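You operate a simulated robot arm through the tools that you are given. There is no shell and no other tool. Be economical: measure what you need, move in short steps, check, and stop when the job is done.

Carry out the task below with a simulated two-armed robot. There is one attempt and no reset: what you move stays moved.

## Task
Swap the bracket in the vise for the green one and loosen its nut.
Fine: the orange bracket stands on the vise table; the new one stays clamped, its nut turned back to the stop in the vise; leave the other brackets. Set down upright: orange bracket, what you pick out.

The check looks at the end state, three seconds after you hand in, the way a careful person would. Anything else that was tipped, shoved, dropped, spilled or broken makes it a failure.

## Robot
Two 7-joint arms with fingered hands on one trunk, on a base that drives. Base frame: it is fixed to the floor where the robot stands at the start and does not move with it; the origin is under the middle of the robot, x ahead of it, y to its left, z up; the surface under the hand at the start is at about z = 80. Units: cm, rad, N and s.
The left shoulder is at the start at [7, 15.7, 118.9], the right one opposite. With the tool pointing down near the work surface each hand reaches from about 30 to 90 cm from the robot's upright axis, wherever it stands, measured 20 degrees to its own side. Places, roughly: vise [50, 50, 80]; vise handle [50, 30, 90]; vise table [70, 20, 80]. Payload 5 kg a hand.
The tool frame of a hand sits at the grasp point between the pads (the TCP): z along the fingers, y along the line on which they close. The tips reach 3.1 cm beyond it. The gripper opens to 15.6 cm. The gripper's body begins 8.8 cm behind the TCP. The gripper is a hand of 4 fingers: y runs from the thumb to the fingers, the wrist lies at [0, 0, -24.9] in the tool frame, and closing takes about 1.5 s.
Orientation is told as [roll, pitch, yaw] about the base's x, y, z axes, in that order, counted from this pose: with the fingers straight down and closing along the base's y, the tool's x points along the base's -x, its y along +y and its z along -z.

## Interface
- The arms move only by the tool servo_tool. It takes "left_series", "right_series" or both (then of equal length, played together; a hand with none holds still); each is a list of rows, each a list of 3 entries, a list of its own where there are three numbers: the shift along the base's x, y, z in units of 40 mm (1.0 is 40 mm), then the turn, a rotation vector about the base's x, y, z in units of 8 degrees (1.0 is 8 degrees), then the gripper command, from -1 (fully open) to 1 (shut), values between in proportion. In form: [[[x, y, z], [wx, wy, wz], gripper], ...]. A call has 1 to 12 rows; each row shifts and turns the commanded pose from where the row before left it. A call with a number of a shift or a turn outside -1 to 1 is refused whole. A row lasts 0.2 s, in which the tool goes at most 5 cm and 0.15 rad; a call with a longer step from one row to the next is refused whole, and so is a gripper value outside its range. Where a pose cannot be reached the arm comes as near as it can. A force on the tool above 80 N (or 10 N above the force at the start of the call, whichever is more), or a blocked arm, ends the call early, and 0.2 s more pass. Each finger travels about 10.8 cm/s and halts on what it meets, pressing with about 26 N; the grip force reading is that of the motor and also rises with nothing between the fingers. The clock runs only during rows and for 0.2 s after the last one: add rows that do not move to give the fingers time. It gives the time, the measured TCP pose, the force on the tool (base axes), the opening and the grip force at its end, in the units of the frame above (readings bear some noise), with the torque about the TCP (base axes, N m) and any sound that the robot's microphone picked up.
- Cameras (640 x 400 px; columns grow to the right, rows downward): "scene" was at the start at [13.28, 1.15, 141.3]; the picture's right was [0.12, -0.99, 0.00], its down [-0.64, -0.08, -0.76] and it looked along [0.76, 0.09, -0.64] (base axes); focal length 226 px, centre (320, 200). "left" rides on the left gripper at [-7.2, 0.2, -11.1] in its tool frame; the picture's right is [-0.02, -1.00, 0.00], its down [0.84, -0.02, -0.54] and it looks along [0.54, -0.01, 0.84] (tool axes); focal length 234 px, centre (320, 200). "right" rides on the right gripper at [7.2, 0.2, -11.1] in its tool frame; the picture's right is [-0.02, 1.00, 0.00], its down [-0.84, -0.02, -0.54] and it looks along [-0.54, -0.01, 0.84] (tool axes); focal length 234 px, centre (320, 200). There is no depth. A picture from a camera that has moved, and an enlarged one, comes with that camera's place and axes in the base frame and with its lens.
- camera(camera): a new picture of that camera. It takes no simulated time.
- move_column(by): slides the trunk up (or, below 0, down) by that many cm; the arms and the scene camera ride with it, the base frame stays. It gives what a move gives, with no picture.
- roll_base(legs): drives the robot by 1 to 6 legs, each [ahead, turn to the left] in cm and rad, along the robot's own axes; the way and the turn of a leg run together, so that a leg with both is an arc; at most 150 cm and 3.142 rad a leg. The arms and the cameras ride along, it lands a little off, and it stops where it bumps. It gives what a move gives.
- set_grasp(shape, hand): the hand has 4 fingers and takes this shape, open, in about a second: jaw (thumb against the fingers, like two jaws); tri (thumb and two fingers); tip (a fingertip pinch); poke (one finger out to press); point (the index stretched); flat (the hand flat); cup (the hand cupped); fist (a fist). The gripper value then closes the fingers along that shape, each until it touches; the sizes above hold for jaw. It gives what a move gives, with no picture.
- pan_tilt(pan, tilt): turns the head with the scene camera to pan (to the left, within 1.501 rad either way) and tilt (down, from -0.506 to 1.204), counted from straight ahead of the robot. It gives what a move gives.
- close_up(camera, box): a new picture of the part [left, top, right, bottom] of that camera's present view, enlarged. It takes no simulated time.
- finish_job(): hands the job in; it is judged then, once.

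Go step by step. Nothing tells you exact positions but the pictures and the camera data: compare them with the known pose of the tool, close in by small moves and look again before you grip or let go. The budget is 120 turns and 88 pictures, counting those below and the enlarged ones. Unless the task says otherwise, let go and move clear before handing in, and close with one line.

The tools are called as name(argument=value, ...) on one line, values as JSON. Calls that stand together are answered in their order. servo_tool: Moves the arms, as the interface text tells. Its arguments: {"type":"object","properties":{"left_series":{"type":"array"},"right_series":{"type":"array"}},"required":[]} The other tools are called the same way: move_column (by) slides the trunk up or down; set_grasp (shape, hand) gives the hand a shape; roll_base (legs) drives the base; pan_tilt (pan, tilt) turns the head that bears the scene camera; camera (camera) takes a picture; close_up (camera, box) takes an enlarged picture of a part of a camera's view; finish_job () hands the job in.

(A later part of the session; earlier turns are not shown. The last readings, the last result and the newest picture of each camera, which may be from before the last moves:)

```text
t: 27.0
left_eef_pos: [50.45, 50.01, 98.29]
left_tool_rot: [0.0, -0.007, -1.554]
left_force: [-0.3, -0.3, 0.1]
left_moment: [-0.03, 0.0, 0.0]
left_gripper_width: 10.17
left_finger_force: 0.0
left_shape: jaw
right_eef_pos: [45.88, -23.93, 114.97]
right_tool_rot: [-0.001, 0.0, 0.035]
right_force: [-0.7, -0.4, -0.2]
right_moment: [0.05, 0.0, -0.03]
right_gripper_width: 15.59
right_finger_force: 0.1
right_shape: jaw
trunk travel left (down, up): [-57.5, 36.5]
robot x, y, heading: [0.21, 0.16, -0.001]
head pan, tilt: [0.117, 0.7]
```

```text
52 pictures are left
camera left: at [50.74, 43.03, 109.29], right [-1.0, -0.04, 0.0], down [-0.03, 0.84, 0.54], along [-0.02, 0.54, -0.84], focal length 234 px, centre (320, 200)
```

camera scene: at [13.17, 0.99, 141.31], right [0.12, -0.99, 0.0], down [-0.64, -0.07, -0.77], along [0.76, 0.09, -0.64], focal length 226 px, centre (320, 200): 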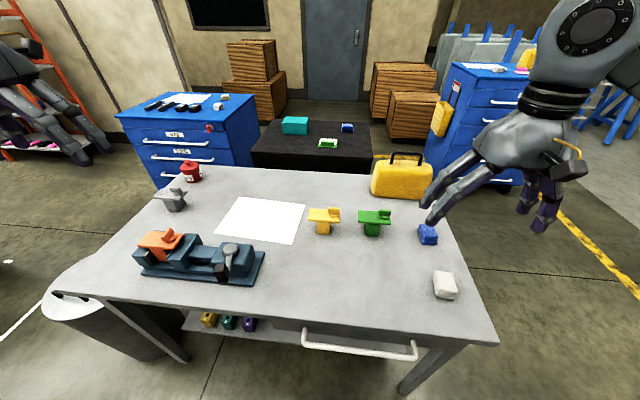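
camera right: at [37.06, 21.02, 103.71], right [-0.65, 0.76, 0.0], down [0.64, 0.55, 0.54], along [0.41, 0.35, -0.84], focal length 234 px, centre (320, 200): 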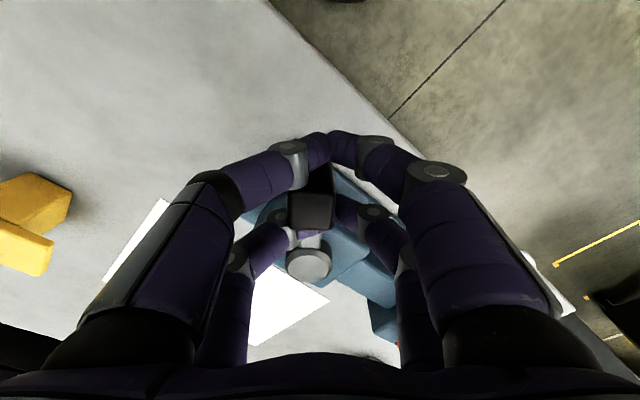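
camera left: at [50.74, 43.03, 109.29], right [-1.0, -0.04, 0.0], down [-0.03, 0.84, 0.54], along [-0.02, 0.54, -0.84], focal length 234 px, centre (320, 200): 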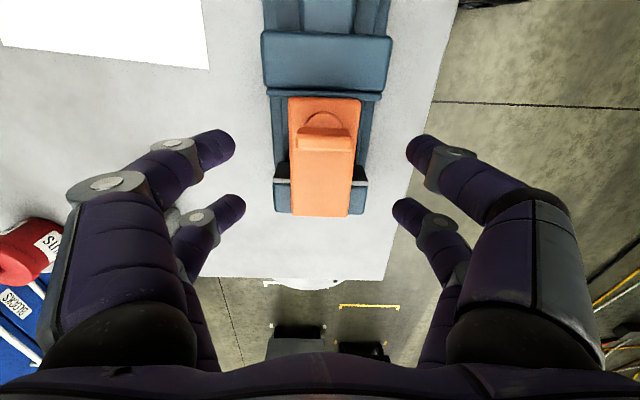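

Now it's aligned. I'll descend over the plate with the fingers inside the jaw gap.

servo_tool(left_series=[[[-0.03, 0.05, -0.5], [0, 0, 0], -0.1], [[0, 0, -0.5], [0, 0, 0], -0.1], [[0, 0, -0.3], [0, 0, 0], -0.1], [[0, 0, -0.3], [0, 0, 0], -0.1], [[0, 0, 0], [0, 0, 0], -0.1]])

camera(camera="left")

close_up(camera="scene", box=[120, 170, 260, 290])

```text
t: 28.2
left_eef_pos: [50.39, 50.25, 91.91]
left_tool_rot: [0.001, -0.006, -1.553]
left_force: [0.4, 0.1, -0.4]
left_moment: [0.02, 0.0, -0.02]
left_gripper_width: 8.67
left_finger_force: 0.1
left_shape: jaw
right_eef_pos: [45.98, -23.87, 114.98]
right_tool_rot: [0.0, -0.001, 0.036]
right_force: [-0.1, 0.2, -0.3]
right_moment: [-0.03, -0.02, 0.01]
right_gripper_width: 15.6
right_finger_force: 0.0
right_shape: jaw
trunk travel left (down, up): [-57.5, 36.5]
robot x, y, heading: [0.04, -0.02, 0.005]
head pan, tilt: [0.117, 0.7]
```

```text
51 pictures are left
camera left: at [50.71, 43.13, 102.87], right [-1.0, -0.04, 0.0], down [-0.04, 0.84, 0.54], along [-0.02, 0.54, -0.84], focal length 234 px, centre (320, 200)
```

left: 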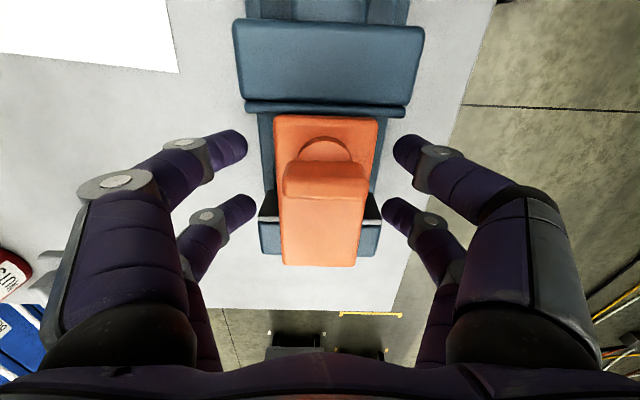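

```text
3.33 times, centred on (190, 230) of scene
camera zoom: at [13.26, 1.14, 141.3], right [0.12, -0.99, 0.0], down [-0.64, -0.08, -0.76], along [0.76, 0.09, -0.64], focal length 753 px, centre (753, 100)
```

zoom: 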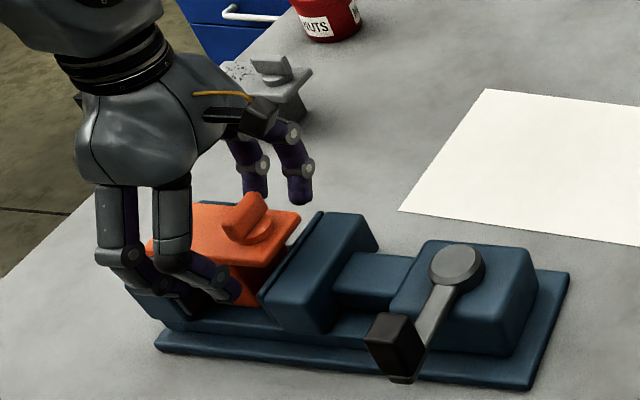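

The fingers straddle the plate. I'll go slightly lower and then close.

servo_tool(left_series=[[[0, -0.05, -0.15], [0, 0, 0], -0.1], [[0, 0, 0], [0, 0, 0], 0.1], [[0, 0, 0], [0, 0, 0], 0.3], [[0, 0, 0], [0, 0, 0], 0.6], [[0, 0, 0], [0, 0, 0], 1], [[0, 0, 0], [0, 0, 0], 1], [[0, 0, 0], [0, 0, 0], 1]])

camera(camera="left")

close_up(camera="scene", box=[120, 170, 260, 290])

```text
t: 29.8
left_eef_pos: [50.43, 50.0, 91.35]
left_tool_rot: [-0.001, -0.008, -1.553]
left_force: [-0.6, -0.7, 0.8]
left_moment: [-0.02, 0.06, 0.04]
left_gripper_width: 4.71
left_finger_force: 25.9
left_shape: jaw
right_eef_pos: [46.02, -23.87, 115.03]
right_tool_rot: [-0.001, 0.002, 0.034]
right_force: [0.0, -0.1, -0.9]
right_moment: [0.0, 0.0, 0.0]
right_gripper_width: 15.59
right_finger_force: 0.1
right_shape: jaw
trunk travel left (down, up): [-57.5, 36.5]
robot x, y, heading: [-0.21, 0.15, -0.003]
head pan, tilt: [0.117, 0.7]
```

```text
49 pictures are left
camera left: at [50.7, 42.98, 102.27], right [-1.0, -0.04, 0.0], down [-0.03, 0.84, 0.54], along [-0.02, 0.54, -0.84], focal length 234 px, centre (320, 200)
```

left: 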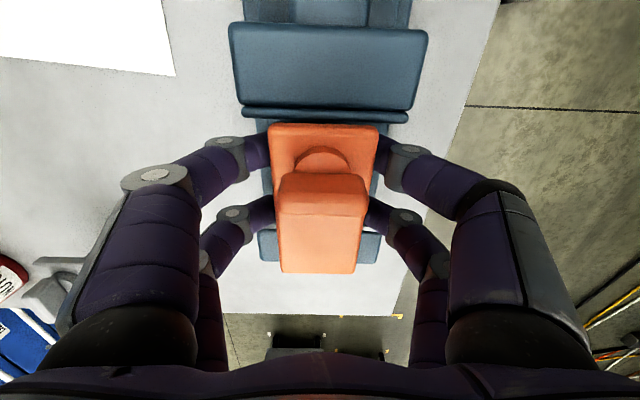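

```text
3.33 times, centred on (190, 230) of scene
camera zoom: at [13.29, 1.17, 141.3], right [0.12, -0.99, 0.0], down [-0.64, -0.08, -0.76], along [0.76, 0.09, -0.64], focal length 753 px, centre (753, 100)
```

zoom: 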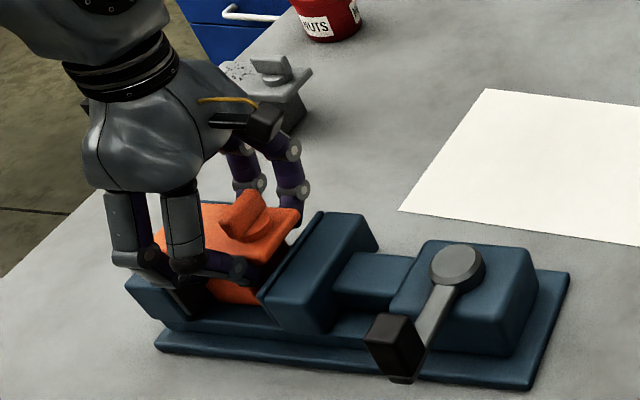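

It's held, opening 4.7 cm. Now a slow, straight lift.

servo_tool(left_series=[[[0, -0.08, 0.15], [0, 0, 0], 1], [[0, -0.08, 0.3], [0, 0, 0], 1], [[0, 0, 0.5], [0, 0, 0], 1], [[0, 0, 0.5], [0, 0, 0], 1], [[0, 0, 0.6], [0, 0, 0], 1], [[0, 0, 0.6], [0, 0, 0], 1], [[0, 0, 0.6], [0, 0, 0], 1]])

close_up(camera="scene", box=[110, 130, 310, 290])

```text
t: 31.4
left_eef_pos: [50.37, 49.55, 104.2]
left_tool_rot: [0.0, -0.007, -1.553]
left_force: [0.2, 0.5, -3.9]
left_moment: [-0.03, 0.02, 0.01]
left_gripper_width: 4.71
left_finger_force: 25.5
left_shape: jaw
right_eef_pos: [45.99, -23.85, 114.9]
right_tool_rot: [0.002, 0.0, 0.034]
right_force: [-0.8, -0.2, -0.2]
right_moment: [-0.01, 0.01, 0.03]
right_gripper_width: 15.58
right_finger_force: 0.0
right_shape: jaw
trunk travel left (down, up): [-57.5, 36.5]
robot x, y, heading: [-0.3, -0.3, 0.002]
head pan, tilt: [0.117, 0.7]
```

```text
2.50 times, centred on (210, 210) of scene
camera zoom: at [13.3, 1.15, 141.29], right [0.12, -0.99, 0.0], down [-0.64, -0.08, -0.76], along [0.76, 0.09, -0.64], focal length 565 px, centre (595, 175)
```

zoom: 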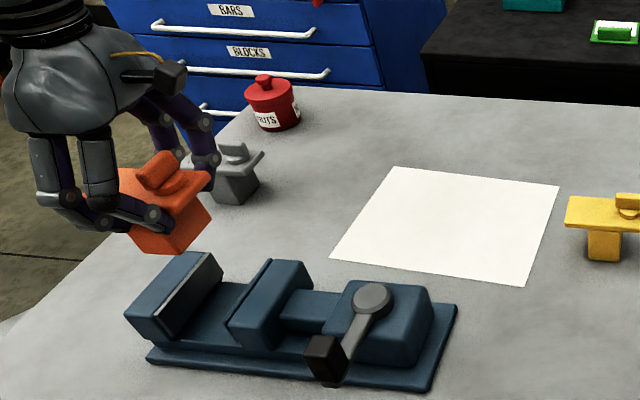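

It's lifted cleanly. I'm carrying it over to the free bench area at about (51, 8).

servo_tool(left_series=[[[0, -0.5, 0.2], [0, 0, 0], 1], [[0.02, -0.98, 0], [0, 0, 0], 1], [[0.02, -0.98, 0], [0, 0, 0], 1], [[0.02, -0.98, 0], [0, 0, 0], 1], [[0.02, -0.98, 0], [0, 0, 0], 1], [[0.02, -0.98, 0], [0, 0, 0], 1], [[0.02, -0.98, 0], [0, 0, 0], 1], [[0.02, -0.98, 0], [0, 0, 0], 1], [[0.02, -0.98, -0.2], [0, 0, 0], 1], [[0.02, -0.98, -0.2], [0, 0, 0], 1], [[0, -0.98, -0.2], [0, 0, 0], 1], [[0, -0.5, -0.8], [0, 0, 0], 1]])

close_up(camera="scene", box=[210, 130, 410, 290])

```text
t: 34.0
left_eef_pos: [51.02, 5.97, 99.27]
left_tool_rot: [0.0, -0.006, -1.551]
left_force: [-0.5, 0.1, -3.7]
left_moment: [-0.05, 0.01, 0.02]
left_gripper_width: 4.66
left_finger_force: 26.0
left_shape: jaw
right_eef_pos: [46.12, -23.8, 114.98]
right_tool_rot: [0.0, 0.003, 0.034]
right_force: [0.9, 0.2, 0.3]
right_moment: [-0.01, -0.01, 0.01]
right_gripper_width: 15.6
right_finger_force: 0.1
right_shape: jaw
trunk travel left (down, up): [-57.5, 36.5]
robot x, y, heading: [-0.24, 0.01, -0.003]
head pan, tilt: [0.117, 0.7]
```

```text
2.50 times, centred on (310, 210) of scene
camera zoom: at [13.38, 1.14, 141.29], right [0.12, -0.99, 0.0], down [-0.64, -0.08, -0.76], along [0.76, 0.09, -0.64], focal length 565 px, centre (345, 175)
```

zoom: 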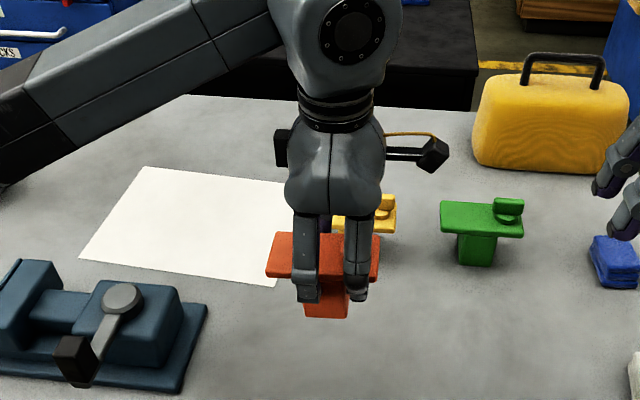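

It's over the free spot and well clear of the yellow bracket. I'm lowering to just above the table.

servo_tool(left_series=[[[0, 0, -0.8], [0, 0, 0], 1], [[0, 0, -0.8], [0, 0, 0], 1], [[0, 0, -0.5], [0, 0, 0], 1], [[0, 0, -0.25], [0, 0, 0], 1], [[0, 0, -0.15], [0, 0, 0], 1]])

close_up(camera="scene", box=[250, 190, 390, 300])

```text
t: 35.2
left_eef_pos: [51.18, 6.25, 89.41]
left_tool_rot: [0.0, -0.007, -1.553]
left_force: [0.3, -0.5, -3.8]
left_moment: [-0.03, -0.04, 0.03]
left_gripper_width: 4.69
left_finger_force: 26.1
left_shape: jaw
right_eef_pos: [46.0, -23.84, 115.03]
right_tool_rot: [0.001, 0.0, 0.035]
right_force: [-0.1, 1.0, 0.6]
right_moment: [-0.04, 0.02, -0.01]
right_gripper_width: 15.6
right_finger_force: 0.0
right_shape: jaw
trunk travel left (down, up): [-57.5, 36.5]
robot x, y, heading: [0.05, 0.26, 0.002]
head pan, tilt: [0.117, 0.7]
```

```text
3.64 times, centred on (320, 245) of scene
camera zoom: at [13.3, 1.14, 141.3], right [0.12, -0.99, 0.0], down [-0.64, -0.08, -0.76], along [0.76, 0.09, -0.64], focal length 822 px, centre (320, 36)
```

zoom: 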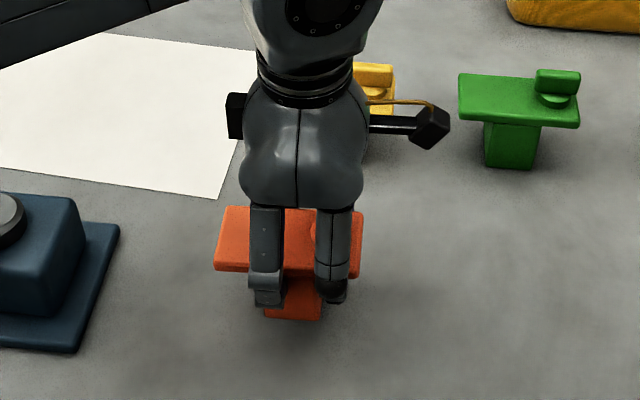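

Still a bit above the table. Small steps down until the load shows contact.

servo_tool(left_series=[[[0, 0, -0.1], [0, 0, 0], 1], [[0, 0, -0.1], [0, 0, 0], 1], [[0, 0, -0.1], [0, 0, 0], 1], [[0, 0, -0.1], [0, 0, 0], 1]])

```text
t: 36.2
left_eef_pos: [51.13, 6.35, 87.89]
left_tool_rot: [0.0, -0.006, -1.552]
left_force: [-0.7, 0.3, -3.2]
left_moment: [-0.06, 0.0, 0.04]
left_gripper_width: 4.69
left_finger_force: 26.1
left_shape: jaw
right_eef_pos: [46.05, -23.84, 115.0]
right_tool_rot: [0.0, 0.0, 0.036]
right_force: [1.0, 0.6, 0.1]
right_moment: [0.01, 0.02, 0.02]
right_gripper_width: 15.62
right_finger_force: 0.0
right_shape: jaw
trunk travel left (down, up): [-57.5, 36.5]
robot x, y, heading: [0.23, -0.11, -0.001]
head pan, tilt: [0.117, 0.7]
```

servo_tool(left_series=[[[0, 0, -0.06], [0, 0, 0], 1], [[0, 0, -0.06], [0, 0, 0], 1], [[0, 0, -0.06], [0, 0, 0], 1]])

close_up(camera="scene", box=[250, 190, 390, 300])

```text
t: 37.0
left_eef_pos: [51.09, 5.98, 87.47]
left_tool_rot: [0.005, -0.012, -1.556]
left_force: [2.8, -6.3, 26.3]
left_moment: [0.57, 0.15, 0.01]
left_gripper_width: 4.76
left_finger_force: 25.9
left_shape: jaw
right_eef_pos: [45.88, -23.94, 114.96]
right_tool_rot: [0.001, -0.001, 0.035]
right_force: [0.2, 0.3, -0.6]
right_moment: [-0.04, -0.01, 0.01]
right_gripper_width: 15.6
right_finger_force: 0.0
right_shape: jaw
trunk travel left (down, up): [-57.5, 36.5]
robot x, y, heading: [-0.04, -0.02, -0.002]
head pan, tilt: [0.117, 0.7]
```

```text
3.64 times, centred on (320, 245) of scene
camera zoom: at [13.06, 0.98, 141.37], right [0.12, -0.99, 0.0], down [-0.64, -0.07, -0.77], along [0.76, 0.09, -0.64], focal length 822 px, centre (320, 36)
```

zoom: 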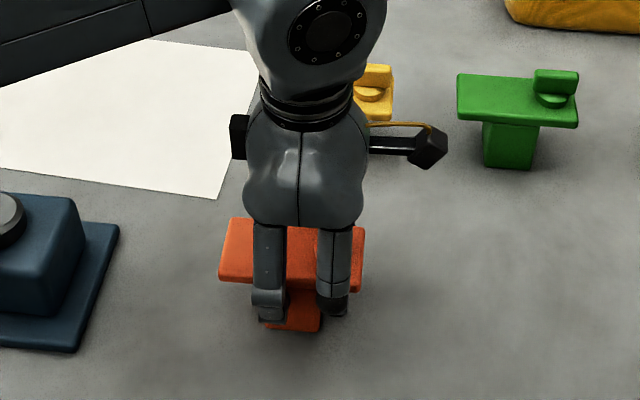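

Contact at z about 87.5. I'll relieve the pressure, open, and rise.

servo_tool(left_series=[[[0, 0, 0.05], [0, 0, 0], 1], [[0, 0, 0], [0, 0, 0], 0.3], [[0, 0, 0], [0, 0, 0], 0], [[0, 0, 0], [0, 0, 0], -0.2], [[0, 0, 0], [0, 0, 0], -0.2], [[0, 0, 0.3], [0, 0, 0], -0.2], [[0, 0, 0.6], [0, 0, 0], -0.2], [[0, 0, 1], [0, 0, 0], -0.2], [[0, 0, 1], [0, 0, 0], -0.2], [[0, 0, 1], [0, 0, 0], -0.2], [[0, 0, 0.5], [0, 0, 0], -0.2]])

camera(camera="scene")

camera(camera="left")

```text
t: 39.4
left_eef_pos: [51.02, 6.44, 104.93]
left_tool_rot: [0.0, -0.007, -1.554]
left_force: [0.2, -0.3, 0.3]
left_moment: [0.0, -0.01, -0.01]
left_gripper_width: 9.34
left_finger_force: 0.0
left_shape: jaw
right_eef_pos: [45.91, -23.79, 114.95]
right_tool_rot: [-0.001, -0.001, 0.035]
right_force: [-0.1, 0.2, -0.3]
right_moment: [0.0, 0.0, 0.03]
right_gripper_width: 15.6
right_finger_force: 0.0
right_shape: jaw
trunk travel left (down, up): [-57.5, 36.5]
robot x, y, heading: [0.17, 0.19, 0.0]
head pan, tilt: [0.117, 0.7]
```

```text
43 pictures are left
camera scene: at [13.27, 1.12, 141.3], right [0.12, -0.99, 0.0], down [-0.64, -0.08, -0.76], along [0.76, 0.09, -0.64], focal length 226 px, centre (320, 200)
```

scene: 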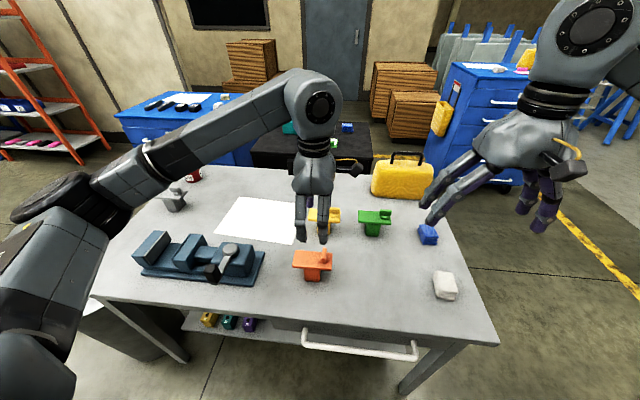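

```text
42 pictures are left
camera left: at [51.37, -0.64, 115.95], right [-1.0, -0.04, 0.0], down [-0.03, 0.84, 0.54], along [-0.02, 0.54, -0.84], focal length 234 px, centre (320, 200)
```

left: 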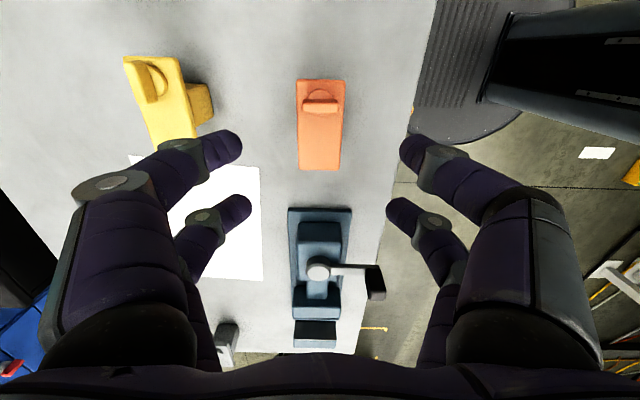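

The orange bracket stands on the table. I'm taking the left hand over above the green one, and moving the right hand farther out of the way.

servo_tool(left_series=[[[0.61, -0.54, 0.1], [0, 0, 0], -0.2], [[0.61, -0.54, 0], [0, 0, 0], -0.2], [[0.61, -0.54, 0], [0, 0, 0], -0.2], [[0.61, -0.54, 0], [0, 0, 0], -0.2], [[0.61, -0.54, 0], [0, 0, 0], -0.2], [[0.61, -0.54, 0], [0, 0, 0], -0.2], [[0.61, -0.54, 0], [0, 0, 0], -0.2], [[0.61, -0.54, 0], [0, 0, 0], -0.2]], right_series=[[[-0.2, -0.8, 0], [0, 0, 0], -1], [[-0.2, -0.8, 0], [0, 0, 0], -1], [[-0.2, -0.8, 0], [0, 0, 0], -1], [[-0.2, -0.8, 0], [0, 0, 0], -1], [[0, 0, 0], [0, 0, 0], -1], [[0, 0, 0], [0, 0, 0], -1], [[0, 0, 0], [0, 0, 0], -1], [[0, 0, 0], [0, 0, 0], -1]])

camera(camera="left")

close_up(camera="scene", box=[270, 150, 450, 300])

```text
t: 41.2
left_eef_pos: [70.71, -11.18, 105.29]
left_tool_rot: [-0.002, -0.007, -1.554]
left_force: [0.1, -0.6, -0.9]
left_moment: [0.02, 0.03, -0.03]
left_gripper_width: 9.3
left_finger_force: 0.1
left_shape: jaw
right_eef_pos: [42.96, -36.63, 114.85]
right_tool_rot: [0.001, 0.001, 0.034]
right_force: [-0.1, -1.0, -0.3]
right_moment: [0.03, 0.02, -0.02]
right_gripper_width: 15.56
right_finger_force: 0.2
right_shape: jaw
trunk travel left (down, up): [-57.5, 36.5]
robot x, y, heading: [-0.03, 0.27, -0.001]
head pan, tilt: [0.117, 0.7]
```

```text
41 pictures are left
camera left: at [70.96, -18.23, 116.36], right [-1.0, -0.04, 0.0], down [-0.03, 0.84, 0.54], along [-0.02, 0.54, -0.84], focal length 234 px, centre (320, 200)
```

left: 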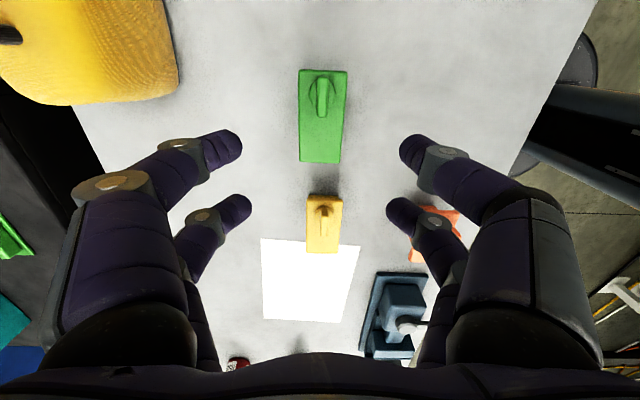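

```text
2.67 times, centred on (360, 225) of scene
camera zoom: at [13.32, 0.93, 141.29], right [0.12, -0.99, 0.0], down [-0.64, -0.07, -0.76], along [0.76, 0.09, -0.64], focal length 603 px, centre (213, 133)
```

zoom: 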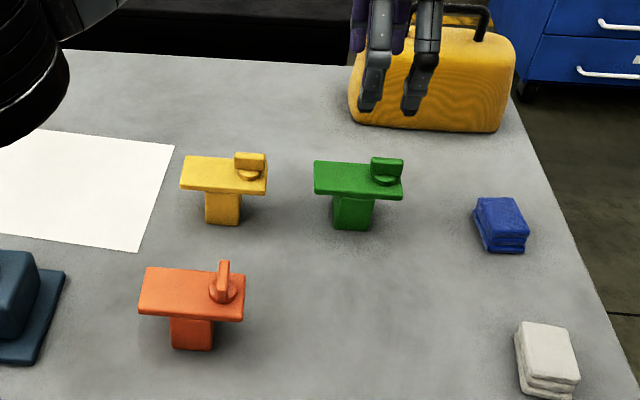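

The green plate's centre is at about (70.5, -10.9) and it is square to the base axes. I'll take the same relative grip as on the orange one (y about -12.5, z about 87.7) and descend.

servo_tool(left_series=[[[-0.05, -0.33, -0.7], [0, 0, 0], -0.2], [[0, 0, -0.8], [0, 0, 0], -0.2], [[0, 0, -0.8], [0, 0, 0], -0.2], [[0, 0, -0.7], [0, 0, 0], -0.2], [[0, 0, -0.5], [0, 0, 0], -0.2], [[0, 0, -0.3], [0, 0, 0], -0.2], [[0, 0, 0], [0, 0, 0], -0.2]])

camera(camera="left")

close_up(camera="scene", box=[310, 160, 430, 260])

```text
t: 42.8
left_eef_pos: [70.41, -12.21, 90.12]
left_tool_rot: [0.001, -0.007, -1.553]
left_force: [0.3, -0.6, -0.2]
left_moment: [0.04, -0.01, -0.02]
left_gripper_width: 9.32
left_finger_force: 0.1
left_shape: jaw
right_eef_pos: [42.86, -36.48, 115.02]
right_tool_rot: [-0.002, 0.0, 0.035]
right_force: [0.7, 0.1, -0.4]
right_moment: [-0.01, 0.01, -0.01]
right_gripper_width: 15.57
right_finger_force: 0.0
right_shape: jaw
trunk travel left (down, up): [-57.5, 36.5]
robot x, y, heading: [0.06, -0.37, -0.002]
head pan, tilt: [0.117, 0.7]
```

```text
39 pictures are left
camera left: at [70.76, -19.28, 101.16], right [-1.0, -0.04, 0.0], down [-0.03, 0.84, 0.54], along [-0.02, 0.54, -0.84], focal length 234 px, centre (320, 200)
```

left: 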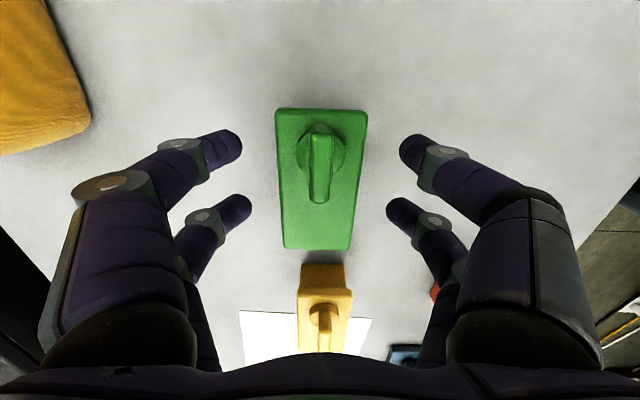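

```text
4.00 times, centred on (370, 210) of scene
camera zoom: at [13.27, 1.1, 141.3], right [0.12, -0.99, 0.0], down [-0.64, -0.07, -0.76], along [0.76, 0.09, -0.64], focal length 904 px, centre (120, 160)
```

zoom: 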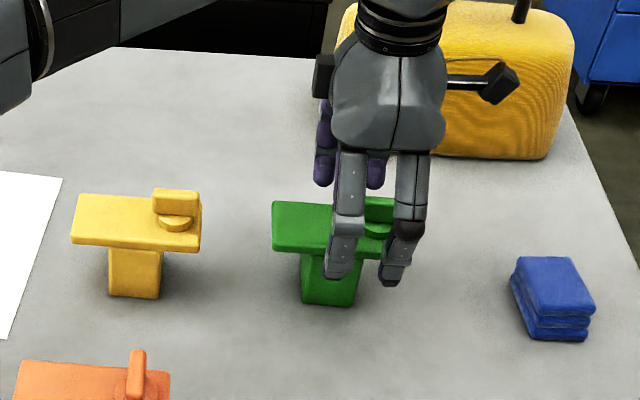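

Well centred. I'll go down to grip height and close.

servo_tool(left_series=[[[0, -0.05, -0.3], [0, 0, 0], -0.2], [[0, 0, -0.3], [0, 0, 0], -0.2], [[0, 0, 0], [0, 0, 0], 0.1], [[0, 0, 0], [0, 0, 0], 0.3], [[0, 0, 0], [0, 0, 0], 0.6], [[0, 0, 0], [0, 0, 0], 1], [[0, 0, 0], [0, 0, 0], 1], [[0, 0, 0], [0, 0, 0], 1]])

camera(camera="left")

```text
t: 44.6
left_eef_pos: [70.43, -12.63, 87.71]
left_tool_rot: [0.001, -0.007, -1.553]
left_force: [-2.0, 0.9, 0.5]
left_moment: [-0.01, 0.07, -0.01]
left_gripper_width: 4.56
left_finger_force: 25.5
left_shape: jaw
right_eef_pos: [43.04, -36.47, 114.95]
right_tool_rot: [0.001, -0.003, 0.035]
right_force: [0.3, 0.0, 0.1]
right_moment: [0.01, 0.04, -0.01]
right_gripper_width: 15.59
right_finger_force: 0.2
right_shape: jaw
trunk travel left (down, up): [-57.5, 36.5]
robot x, y, heading: [-0.16, 0.22, -0.0]
head pan, tilt: [0.117, 0.7]
```

```text
37 pictures are left
camera left: at [70.74, -19.58, 98.74], right [-1.0, -0.04, 0.0], down [-0.03, 0.84, 0.54], along [-0.02, 0.54, -0.84], focal length 234 px, centre (320, 200)
```

left: 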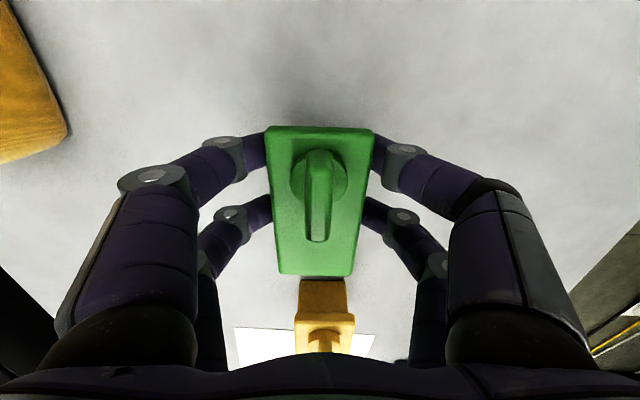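

The grip matches the orange one (offset within about 0.2 cm). I'm lifting it and carrying it back high above the vise.

servo_tool(left_series=[[[0, 0, 0.2], [0, 0, 0], 1], [[0, 0, 0.5], [0, 0, 0], 1], [[0, 0, 0.8], [0, 0, 0], 1], [[0, 0, 0.9], [0, 0, 0], 1], [[0, 0, 1], [0, 0, 0], 1], [[0, 0, 1], [0, 0, 0], 1], [[-0.3, 0.6, 0.2], [0, 0, 0], 1], [[-0.3, 0.9, 0], [0, 0, 0], 1], [[-0.3, 0.9, 0], [0, 0, 0], 1], [[-0.3, 0.9, 0], [0, 0, 0], 1], [[-0.3, 0.9, 0], [0, 0, 0], 1], [[-0.3, 0.9, 0], [0, 0, 0], 1]])

servo_tool(left_series=[[[-0.35, 0.9, 0], [0, 0, 0], 1], [[-0.35, 0.9, 0], [0, 0, 0], 1], [[-0.35, 0.9, 0], [0, 0, 0], 1], [[-0.35, 0.9, 0], [0, 0, 0], 1], [[-0.35, 0.9, 0], [0, 0, 0], 1], [[-0.35, 0.9, 0], [0, 0, 0], 1], [[-0.35, 0.9, 0], [0, 0, 0], 1], [[-0.35, 0.9, 0], [0, 0, 0], 1], [[-0.35, 0.9, 0], [0, 0, 0], 1], [[0, 0.9, 0], [0, 0, 0], 1], [[0, 0.9, 0], [0, 0, 0], 1]])

camera(camera="scene")

```text
t: 47.2
left_eef_pos: [63.13, 7.93, 106.13]
left_tool_rot: [0.001, -0.008, -1.555]
left_force: [-0.7, -0.1, -2.9]
left_moment: [-0.07, -0.02, 0.02]
left_gripper_width: 4.54
left_finger_force: 25.5
left_shape: jaw
right_eef_pos: [42.94, -36.28, 115.09]
right_tool_rot: [-0.003, 0.001, 0.035]
right_force: [-0.2, 0.6, -0.1]
right_moment: [-0.04, 0.0, -0.02]
right_gripper_width: 15.58
right_finger_force: 0.2
right_shape: jaw
trunk travel left (down, up): [-57.5, 36.5]
robot x, y, heading: [0.02, 0.09, -0.002]
head pan, tilt: [0.117, 0.7]
```

```text
t: 49.6
left_eef_pos: [50.73, 47.67, 106.17]
left_tool_rot: [0.001, -0.008, -1.554]
left_force: [-0.3, 0.4, -3.3]
left_moment: [-0.08, -0.02, 0.02]
left_gripper_width: 4.53
left_finger_force: 26.2
left_shape: jaw
right_eef_pos: [42.95, -36.22, 115.13]
right_tool_rot: [-0.001, -0.001, 0.034]
right_force: [0.3, -0.2, -0.4]
right_moment: [0.03, -0.02, 0.0]
right_gripper_width: 15.61
right_finger_force: 0.1
right_shape: jaw
trunk travel left (down, up): [-57.5, 36.5]
robot x, y, heading: [0.22, 0.13, 0.003]
head pan, tilt: [0.117, 0.7]
```

```text
36 pictures are left
camera scene: at [13.24, 1.28, 141.3], right [0.12, -0.99, 0.0], down [-0.64, -0.08, -0.77], along [0.76, 0.09, -0.64], focal length 226 px, centre (320, 200)
```

scene: 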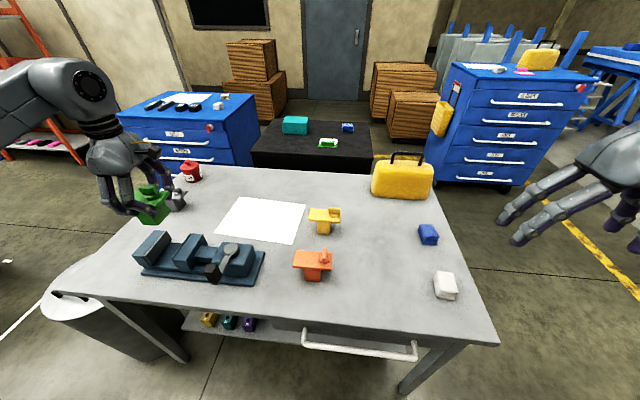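

Above the vise now. I'll line up at (50.4, 49.6) and lower to just above the jaws.

servo_tool(left_series=[[[-0.08, 0.48, 0], [0, 0, 0], 1], [[0, 0, -0.5], [0, 0, 0], 1], [[0, 0, -0.5], [0, 0, 0], 1], [[0, 0, -0.4], [0, 0, 0], 1], [[0, 0, 0], [0, 0, 0], 1]])

camera(camera="left")

close_up(camera="scene", box=[110, 160, 270, 290])

```text
t: 50.8
left_eef_pos: [50.36, 49.16, 100.41]
left_tool_rot: [0.001, -0.006, -1.553]
left_force: [0.5, -0.8, -2.5]
left_moment: [-0.02, 0.02, 0.05]
left_gripper_width: 4.51
left_finger_force: 25.8
left_shape: jaw
right_eef_pos: [43.05, -36.52, 114.9]
right_tool_rot: [0.0, 0.001, 0.036]
right_force: [0.5, 0.1, 0.1]
right_moment: [0.03, 0.0, -0.05]
right_gripper_width: 15.58
right_finger_force: 0.1
right_shape: jaw
trunk travel left (down, up): [-57.5, 36.5]
robot x, y, heading: [0.33, -0.4, -0.002]
head pan, tilt: [0.117, 0.7]
```

```text
35 pictures are left
camera left: at [50.67, 42.28, 111.47], right [-1.0, -0.04, 0.0], down [-0.03, 0.84, 0.54], along [-0.02, 0.54, -0.84], focal length 234 px, centre (320, 200)
```

left: 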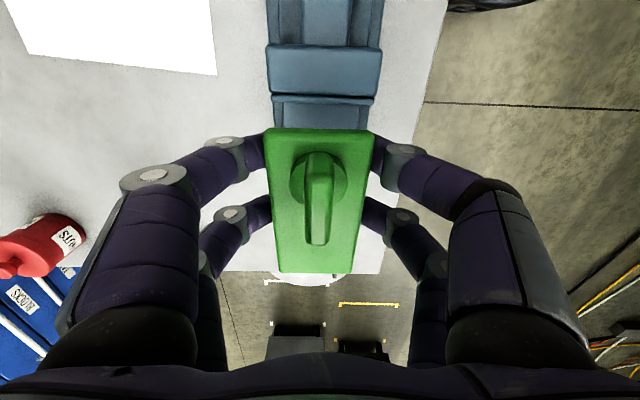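

```text
3.08 times, centred on (190, 225) of scene
camera zoom: at [13.31, 1.14, 141.3], right [0.12, -0.99, 0.0], down [-0.64, -0.08, -0.76], along [0.76, 0.09, -0.64], focal length 695 px, centre (720, 123)
```

zoom: 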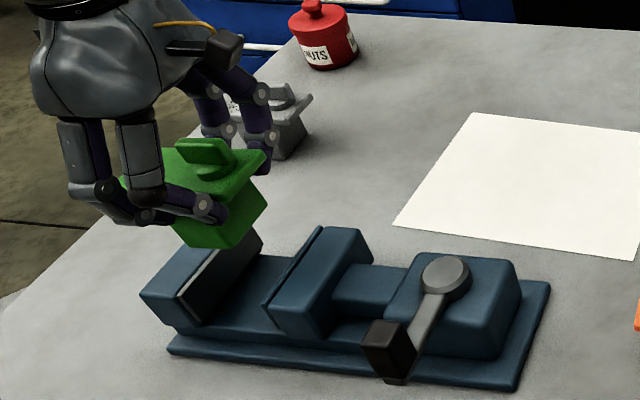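

The stem is lined up with the gap. I'm lowering gently into it.

servo_tool(left_series=[[[0, 0, -0.3], [0, 0, 0], 1], [[0, 0, -0.3], [0, 0, 0], 1], [[0, 0, -0.3], [0, 0, 0], 1], [[0, 0, 0], [0, 0, 0], 1]])

close_up(camera="scene", box=[110, 160, 270, 290])

```text
t: 51.8
left_eef_pos: [50.33, 49.35, 96.87]
left_tool_rot: [0.0, -0.009, -1.554]
left_force: [0.2, 0.5, -2.8]
left_moment: [-0.03, -0.02, 0.01]
left_gripper_width: 4.52
left_finger_force: 25.9
left_shape: jaw
right_eef_pos: [42.92, -36.5, 114.98]
right_tool_rot: [-0.001, -0.001, 0.036]
right_force: [-1.0, -0.7, -0.6]
right_moment: [0.01, 0.04, -0.02]
right_gripper_width: 15.6
right_finger_force: 0.1
right_shape: jaw
trunk travel left (down, up): [-57.5, 36.5]
robot x, y, heading: [-0.17, 0.11, -0.001]
head pan, tilt: [0.117, 0.7]
```

```text
3.08 times, centred on (190, 225) of scene
camera zoom: at [13.29, 1.16, 141.3], right [0.12, -0.99, 0.0], down [-0.64, -0.08, -0.76], along [0.76, 0.09, -0.64], focal length 695 px, centre (720, 123)
```

zoom: 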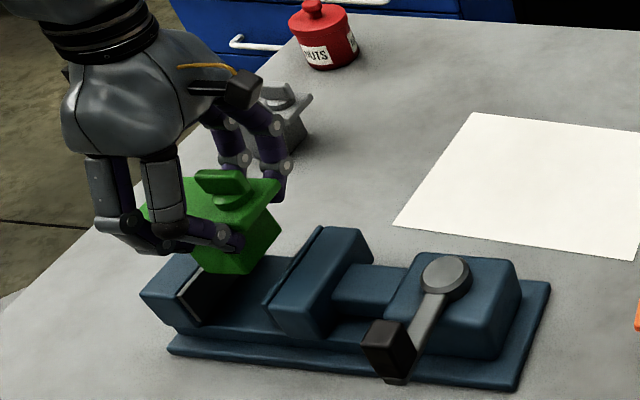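

servo_tool(left_series=[[[0, 0, -0.3], [0, 0, 0], 1], [[0, 0, -0.3], [0, 0, 0], 1], [[0, 0, -0.3], [0, 0, 0], 1], [[0, 0, -0.2], [0, 0, 0], 1], [[0, 0, -0.1], [0, 0, 0], 1]])

close_up(camera="scene", box=[110, 160, 270, 290])

camera(camera="left")

```text
t: 53.0
left_eef_pos: [50.26, 49.24, 92.15]
left_tool_rot: [0.0, -0.008, -1.552]
left_force: [0.3, 0.1, -2.7]
left_moment: [-0.02, 0.02, -0.03]
left_gripper_width: 4.52
left_finger_force: 25.6
left_shape: jaw
right_eef_pos: [43.03, -36.46, 114.93]
right_tool_rot: [0.0, 0.0, 0.034]
right_force: [0.2, -0.1, -0.1]
right_moment: [0.01, 0.03, 0.02]
right_gripper_width: 15.58
right_finger_force: 0.0
right_shape: jaw
trunk travel left (down, up): [-57.5, 36.5]
robot x, y, heading: [-0.33, 0.13, 0.003]
head pan, tilt: [0.117, 0.7]
```

```text
3.08 times, centred on (190, 225) of scene
camera zoom: at [13.3, 1.17, 141.3], right [0.12, -0.99, 0.0], down [-0.64, -0.08, -0.76], along [0.76, 0.09, -0.64], focal length 695 px, centre (720, 123)
```

zoom: 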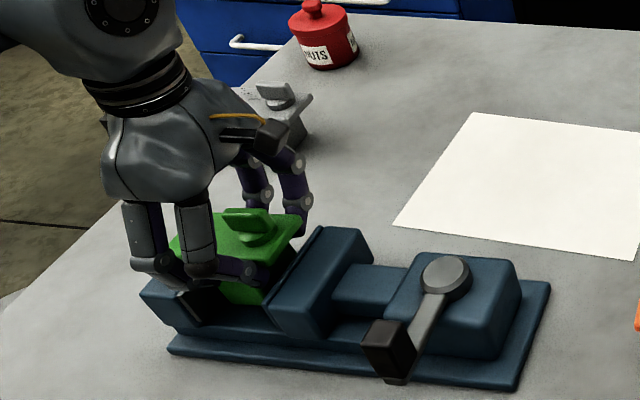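

```text
31 pictures are left
camera left: at [50.6, 42.27, 103.16], right [-1.0, -0.04, 0.0], down [-0.03, 0.84, 0.54], along [-0.02, 0.54, -0.84], focal length 234 px, centre (320, 200)
```

left: 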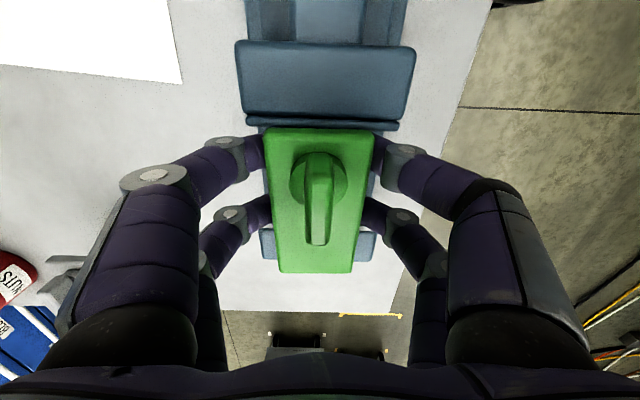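

It's nearly seated. I'll nudge it towards the fixed jaw and lower until it touches.

servo_tool(left_series=[[[0.02, 0.1, -0.05], [0, 0, 0], 1], [[0, 0.03, -0.05], [0, 0, 0], 1], [[0, 0, -0.05], [0, 0, 0], 1], [[0, 0, -0.05], [0, 0, 0], 1]])

```text
t: 54.0
left_eef_pos: [50.49, 49.87, 91.27]
left_tool_rot: [0.001, -0.007, -1.553]
left_force: [0.1, -0.6, -3.0]
left_moment: [-0.05, 0.01, -0.03]
left_gripper_width: 4.51
left_finger_force: 26.0
left_shape: jaw
right_eef_pos: [42.97, -36.48, 115.0]
right_tool_rot: [0.0, 0.0, 0.036]
right_force: [-0.5, -0.2, 0.7]
right_moment: [0.01, 0.02, 0.02]
right_gripper_width: 15.59
right_finger_force: 0.1
right_shape: jaw
trunk travel left (down, up): [-57.5, 36.5]
robot x, y, heading: [0.26, 0.03, -0.002]
head pan, tilt: [0.117, 0.7]
```

servo_tool(left_series=[[[0, 0, -0.05], [0, 0, 0], 1], [[0, 0, -0.05], [0, 0, 0], 1], [[0, 0, -0.05], [0, 0, 0], 1]])

close_up(camera="scene", box=[130, 200, 230, 280])

```text
t: 54.8
left_eef_pos: [50.43, 49.71, 90.95]
left_tool_rot: [0.005, -0.006, -1.553]
left_force: [3.4, -1.2, 17.2]
left_moment: [0.53, 0.18, -0.09]
left_gripper_width: 4.56
left_finger_force: 26.1
left_shape: jaw
right_eef_pos: [42.88, -36.66, 114.93]
right_tool_rot: [0.001, 0.0, 0.035]
right_force: [0.0, -0.5, -1.1]
right_moment: [0.01, 0.0, 0.03]
right_gripper_width: 15.61
right_finger_force: 0.1
right_shape: jaw
trunk travel left (down, up): [-57.5, 36.5]
robot x, y, heading: [0.17, 0.1, 0.003]
head pan, tilt: [0.117, 0.7]
```

```text
5.00 times, centred on (180, 240) of scene
camera zoom: at [13.18, 0.93, 141.34], right [0.12, -0.99, 0.0], down [-0.64, -0.07, -0.77], along [0.76, 0.09, -0.64], focal length 1130 px, centre (1020, 0)
```

zoom: 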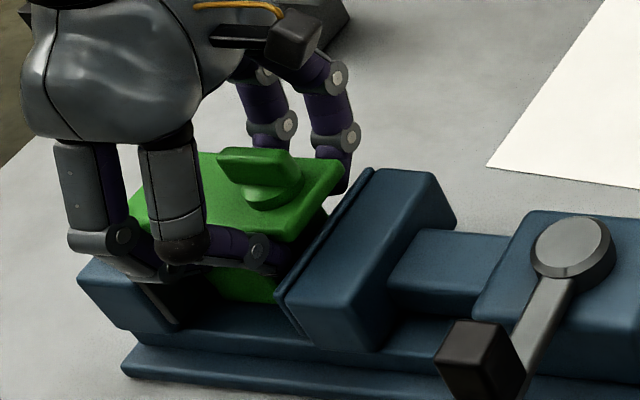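

It's seated (17 N contact). I'll relieve, release and lift the left hand clear; the bracket rests on the jaws by itself.

servo_tool(left_series=[[[0, 0, 0.04], [0, 0, 0], 1], [[0, 0, 0], [0, 0, 0], 0.3], [[0, 0, 0], [0, 0, 0], 0], [[0, 0, 0], [0, 0, 0], -0.1], [[0, 0, 0], [0, 0, 0], -0.1], [[0, 0, 0.3], [0, 0, 0], -0.1], [[0, 0, 0.6], [0, 0, 0], -0.1], [[0, 0, 1], [0, 0, 0], -0.1], [[0, 0, 1], [0, 0, 0], -0.1], [[0, 0, 1], [0, 0, 0], -0.1], [[0, 0, 1], [0, 0, 0], -0.1]])

camera(camera="left")

close_up(camera="scene", box=[120, 180, 280, 300])

```text
t: 57.2
left_eef_pos: [50.34, 49.59, 110.32]
left_tool_rot: [0.0, -0.008, -1.553]
left_force: [-0.7, -0.2, -0.2]
left_moment: [0.02, 0.03, 0.02]
left_gripper_width: 8.53
left_finger_force: 0.1
left_shape: jaw
right_eef_pos: [42.99, -36.5, 115.0]
right_tool_rot: [0.002, 0.0, 0.036]
right_force: [1.3, 0.5, -0.7]
right_moment: [-0.03, 0.01, 0.0]
right_gripper_width: 15.61
right_finger_force: 0.2
right_shape: jaw
trunk travel left (down, up): [-57.5, 36.5]
robot x, y, heading: [0.1, -0.12, -0.0]
head pan, tilt: [0.117, 0.7]
```

```text
29 pictures are left
camera left: at [50.67, 42.53, 121.42], right [-1.0, -0.04, 0.0], down [-0.03, 0.84, 0.54], along [-0.02, 0.54, -0.84], focal length 234 px, centre (320, 200)
```

left: 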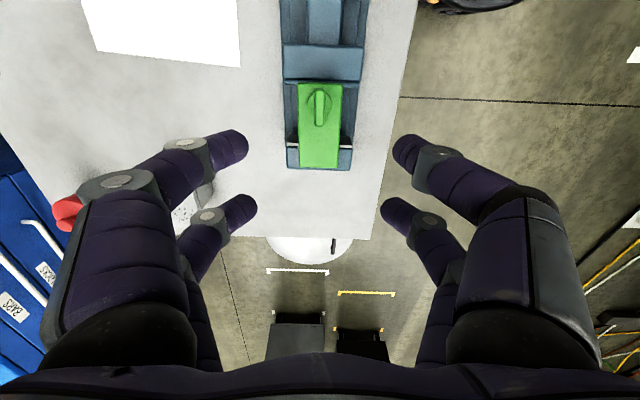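

```text
3.33 times, centred on (200, 240) of scene
camera zoom: at [13.33, 1.12, 141.3], right [0.12, -0.99, 0.0], down [-0.64, -0.08, -0.76], along [0.76, 0.09, -0.64], focal length 753 px, centre (720, 67)
```

zoom: 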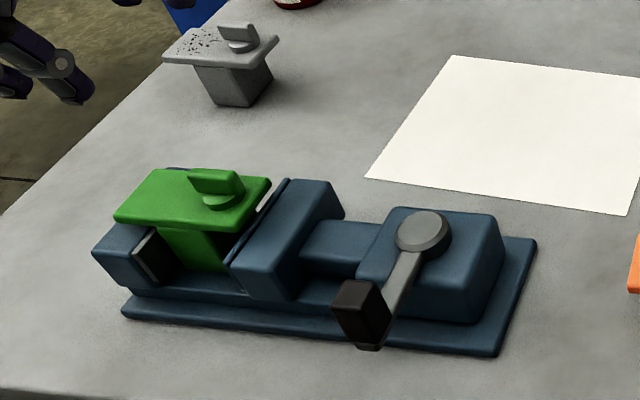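

The green bracket is seated properly. Next I'll clear the left hand away and bring the right hand over the knob (about 41.2, 31.2) to swing the lever closed.

servo_tool(left_series=[[[-0.2, 0.3, 0.5], [0, 0, 0], -0.5], [[-0.2, 0.3, 0.5], [0, 0, 0], -0.5], [[-0.2, 0.3, 0.5], [0, 0, 0], -0.5], [[-0.2, 0.3, 0.5], [0, 0, 0], -0.5], [[-0.2, 0.3, 0.5], [0, 0, 0], -0.5], [[-0.2, 0.3, 0.5], [0, 0, 0], -0.5], [[0, 0, 0], [0, 0, 0], -0.5], [[0, 0, 0], [0, 0, 0], -0.5]], right_series=[[[0, 0.95, 0], [0, 0, 0.2], -0.2], [[0, 0.95, 0], [0, 0, 0.2], -0.2], [[0, 0.95, 0], [0, 0, 0.2], -0.2], [[0, 0.95, 0], [0, 0, 0.2], -0.2], [[0, 0.95, 0], [0, 0, 0.2], -0.2], [[0, 0.95, 0], [0, 0, 0.2], -0.2], [[0, 0.95, 0], [0, 0, 0.2], -0.2], [[0, 0.95, 0], [0, 0, 0.1], -0.2]])

servo_tool(right_series=[[[-0.05, 0.95, 0], [0, 0, 0], -0.2], [[-0.05, 0.95, 0], [0, 0, 0], -0.2], [[-0.05, 0.95, 0], [0, 0, 0], -0.2], [[-0.05, 0.95, 0], [0, 0, 0], -0.2], [[-0.05, 0.95, -0.2], [0, 0, 0], -0.2], [[-0.05, 0.95, -0.2], [0, 0, 0], -0.2], [[-0.05, 0.95, -0.4], [0, 0, 0], -0.2], [[-0.05, 0.95, -0.4], [0, 0, 0], -0.2], [[-0.05, 0.95, -0.4], [0, 0, 0], -0.2], [[0, 0.6, -0.4], [0, 0, 0], -0.2]])

camera(camera="right")

```text
t: 58.6
left_eef_pos: [45.43, 48.14, 99.89]
left_tool_rot: [-0.438, -0.036, -1.58]
left_force: [10.4, -5.6, 41.8]
left_moment: [-0.35, -2.7, -0.33]
left_gripper_width: 11.44
left_finger_force: 0.0
left_shape: jaw
left hand out of reach, approached as far as the arm can: row 2, 3, 4, 5, 6
right_eef_pos: [42.91, -15.21, 115.03]
right_tool_rot: [0.001, -0.001, 0.189]
right_force: [0.4, 0.5, -0.1]
right_moment: [-0.06, 0.02, 0.02]
right_gripper_width: 9.4
right_finger_force: 0.0
right_shape: jaw
trunk travel left (down, up): [-57.5, 36.5]
robot x, y, heading: [0.34, 0.04, -0.003]
head pan, tilt: [0.117, 0.7]
stopped in row 6 (left hand): the force on the tool passed its limit at 100 N (the readings are from after the stop); the commanded pose is now the measured one
```

```text
t: 60.8
left_eef_pos: [45.22, 48.21, 99.89]
left_tool_rot: [-0.439, -0.03, -1.578]
left_force: [14.1, -7.4, 49.4]
left_moment: [-0.33, -3.36, -0.36]
left_gripper_width: 11.38
left_finger_force: 0.1
left_shape: jaw
right_eef_pos: [41.07, 21.27, 107.4]
right_tool_rot: [0.004, -0.004, 0.19]
right_force: [0.2, -0.2, -0.1]
right_moment: [-0.01, 0.01, 0.02]
right_gripper_width: 9.39
right_finger_force: 0.0
right_shape: jaw
trunk travel left (down, up): [-57.5, 36.5]
robot x, y, heading: [0.35, 0.12, -0.002]
head pan, tilt: [0.117, 0.7]
```

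```text
27 pictures are left
camera right: at [33.92, 19.96, 118.55], right [-0.16, 0.99, 0.0], down [0.83, 0.14, 0.55], along [0.54, 0.09, -0.84], focal length 234 px, centre (320, 200)
```

right: 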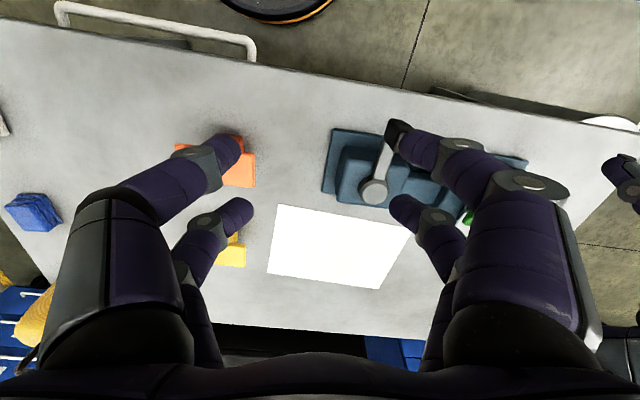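

The left arm ran out of its joint range on that retreat, dipped, and pressed on something. I must look before moving anything.

camera(camera="scene")

camera(camera="left")

close_up(camera="scene", box=[60, 160, 260, 300])

```text
26 pictures are left
camera scene: at [13.1, 0.65, 141.34], right [0.11, -0.99, 0.0], down [-0.64, -0.07, -0.77], along [0.76, 0.09, -0.64], focal length 226 px, centre (320, 200)
```

scene: 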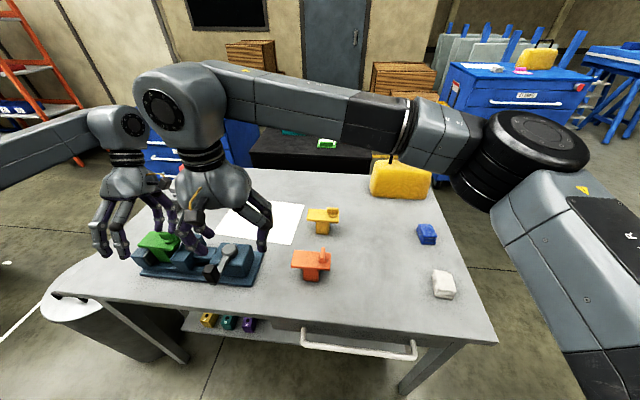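

```text
25 pictures are left
camera left: at [50.08, 41.22, 109.88], right [-0.9, -0.01, 0.43], down [0.22, 0.85, 0.48], along [-0.37, 0.53, -0.77], focal length 234 px, centre (320, 200)
```

left: 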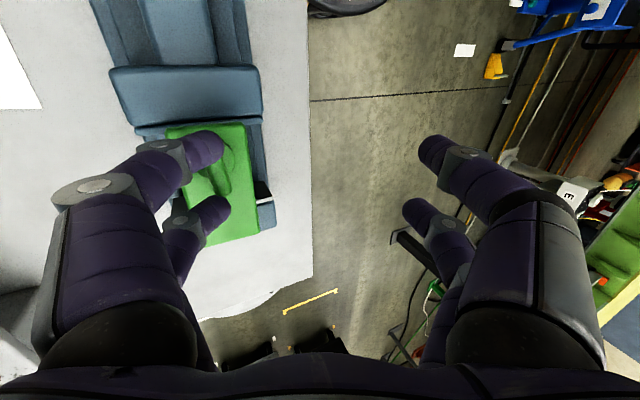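

```text
2.86 times, centred on (160, 230) of scene
camera zoom: at [13.1, 0.65, 141.34], right [0.11, -0.99, 0.0], down [-0.64, -0.07, -0.77], along [0.76, 0.09, -0.64], focal length 646 px, centre (777, 114)
```

zoom: 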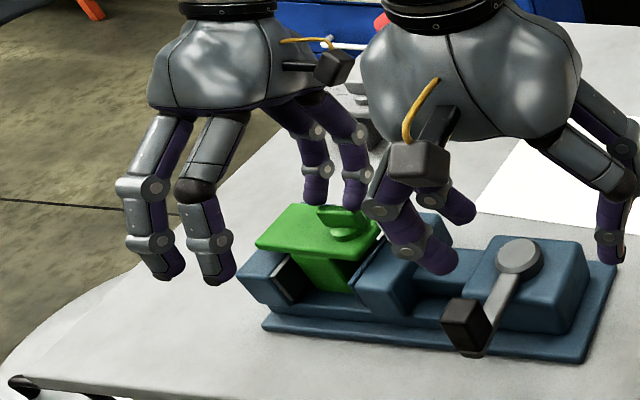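

The left fingers only pressed down on the green plate; the bracket is still seated and upright. I'll raise the left hand straight up, level it, then turn the yaw back towards neutral before retreating.

servo_tool(left_series=[[[0, 0, 0.4], [0, 0, 0], -0.5], [[0, 0, 0.5], [0, 0, 0], -0.5], [[0.2, 0, 0.5], [0.6, 0, 0.2], -0.5], [[0.3, 0, 0.5], [0.8, 0, 0.5], -0.5], [[0.3, 0.1, 0.3], [0.8, 0, 0.5], -0.5], [[0.3, 0.1, 0.3], [0.8, 0, 0.8], -0.5], [[0, 0, 0], [0.1, 0, 0.8], -0.5]])

```text
refused: row 6 steps farther than a row can; nothing moved
```

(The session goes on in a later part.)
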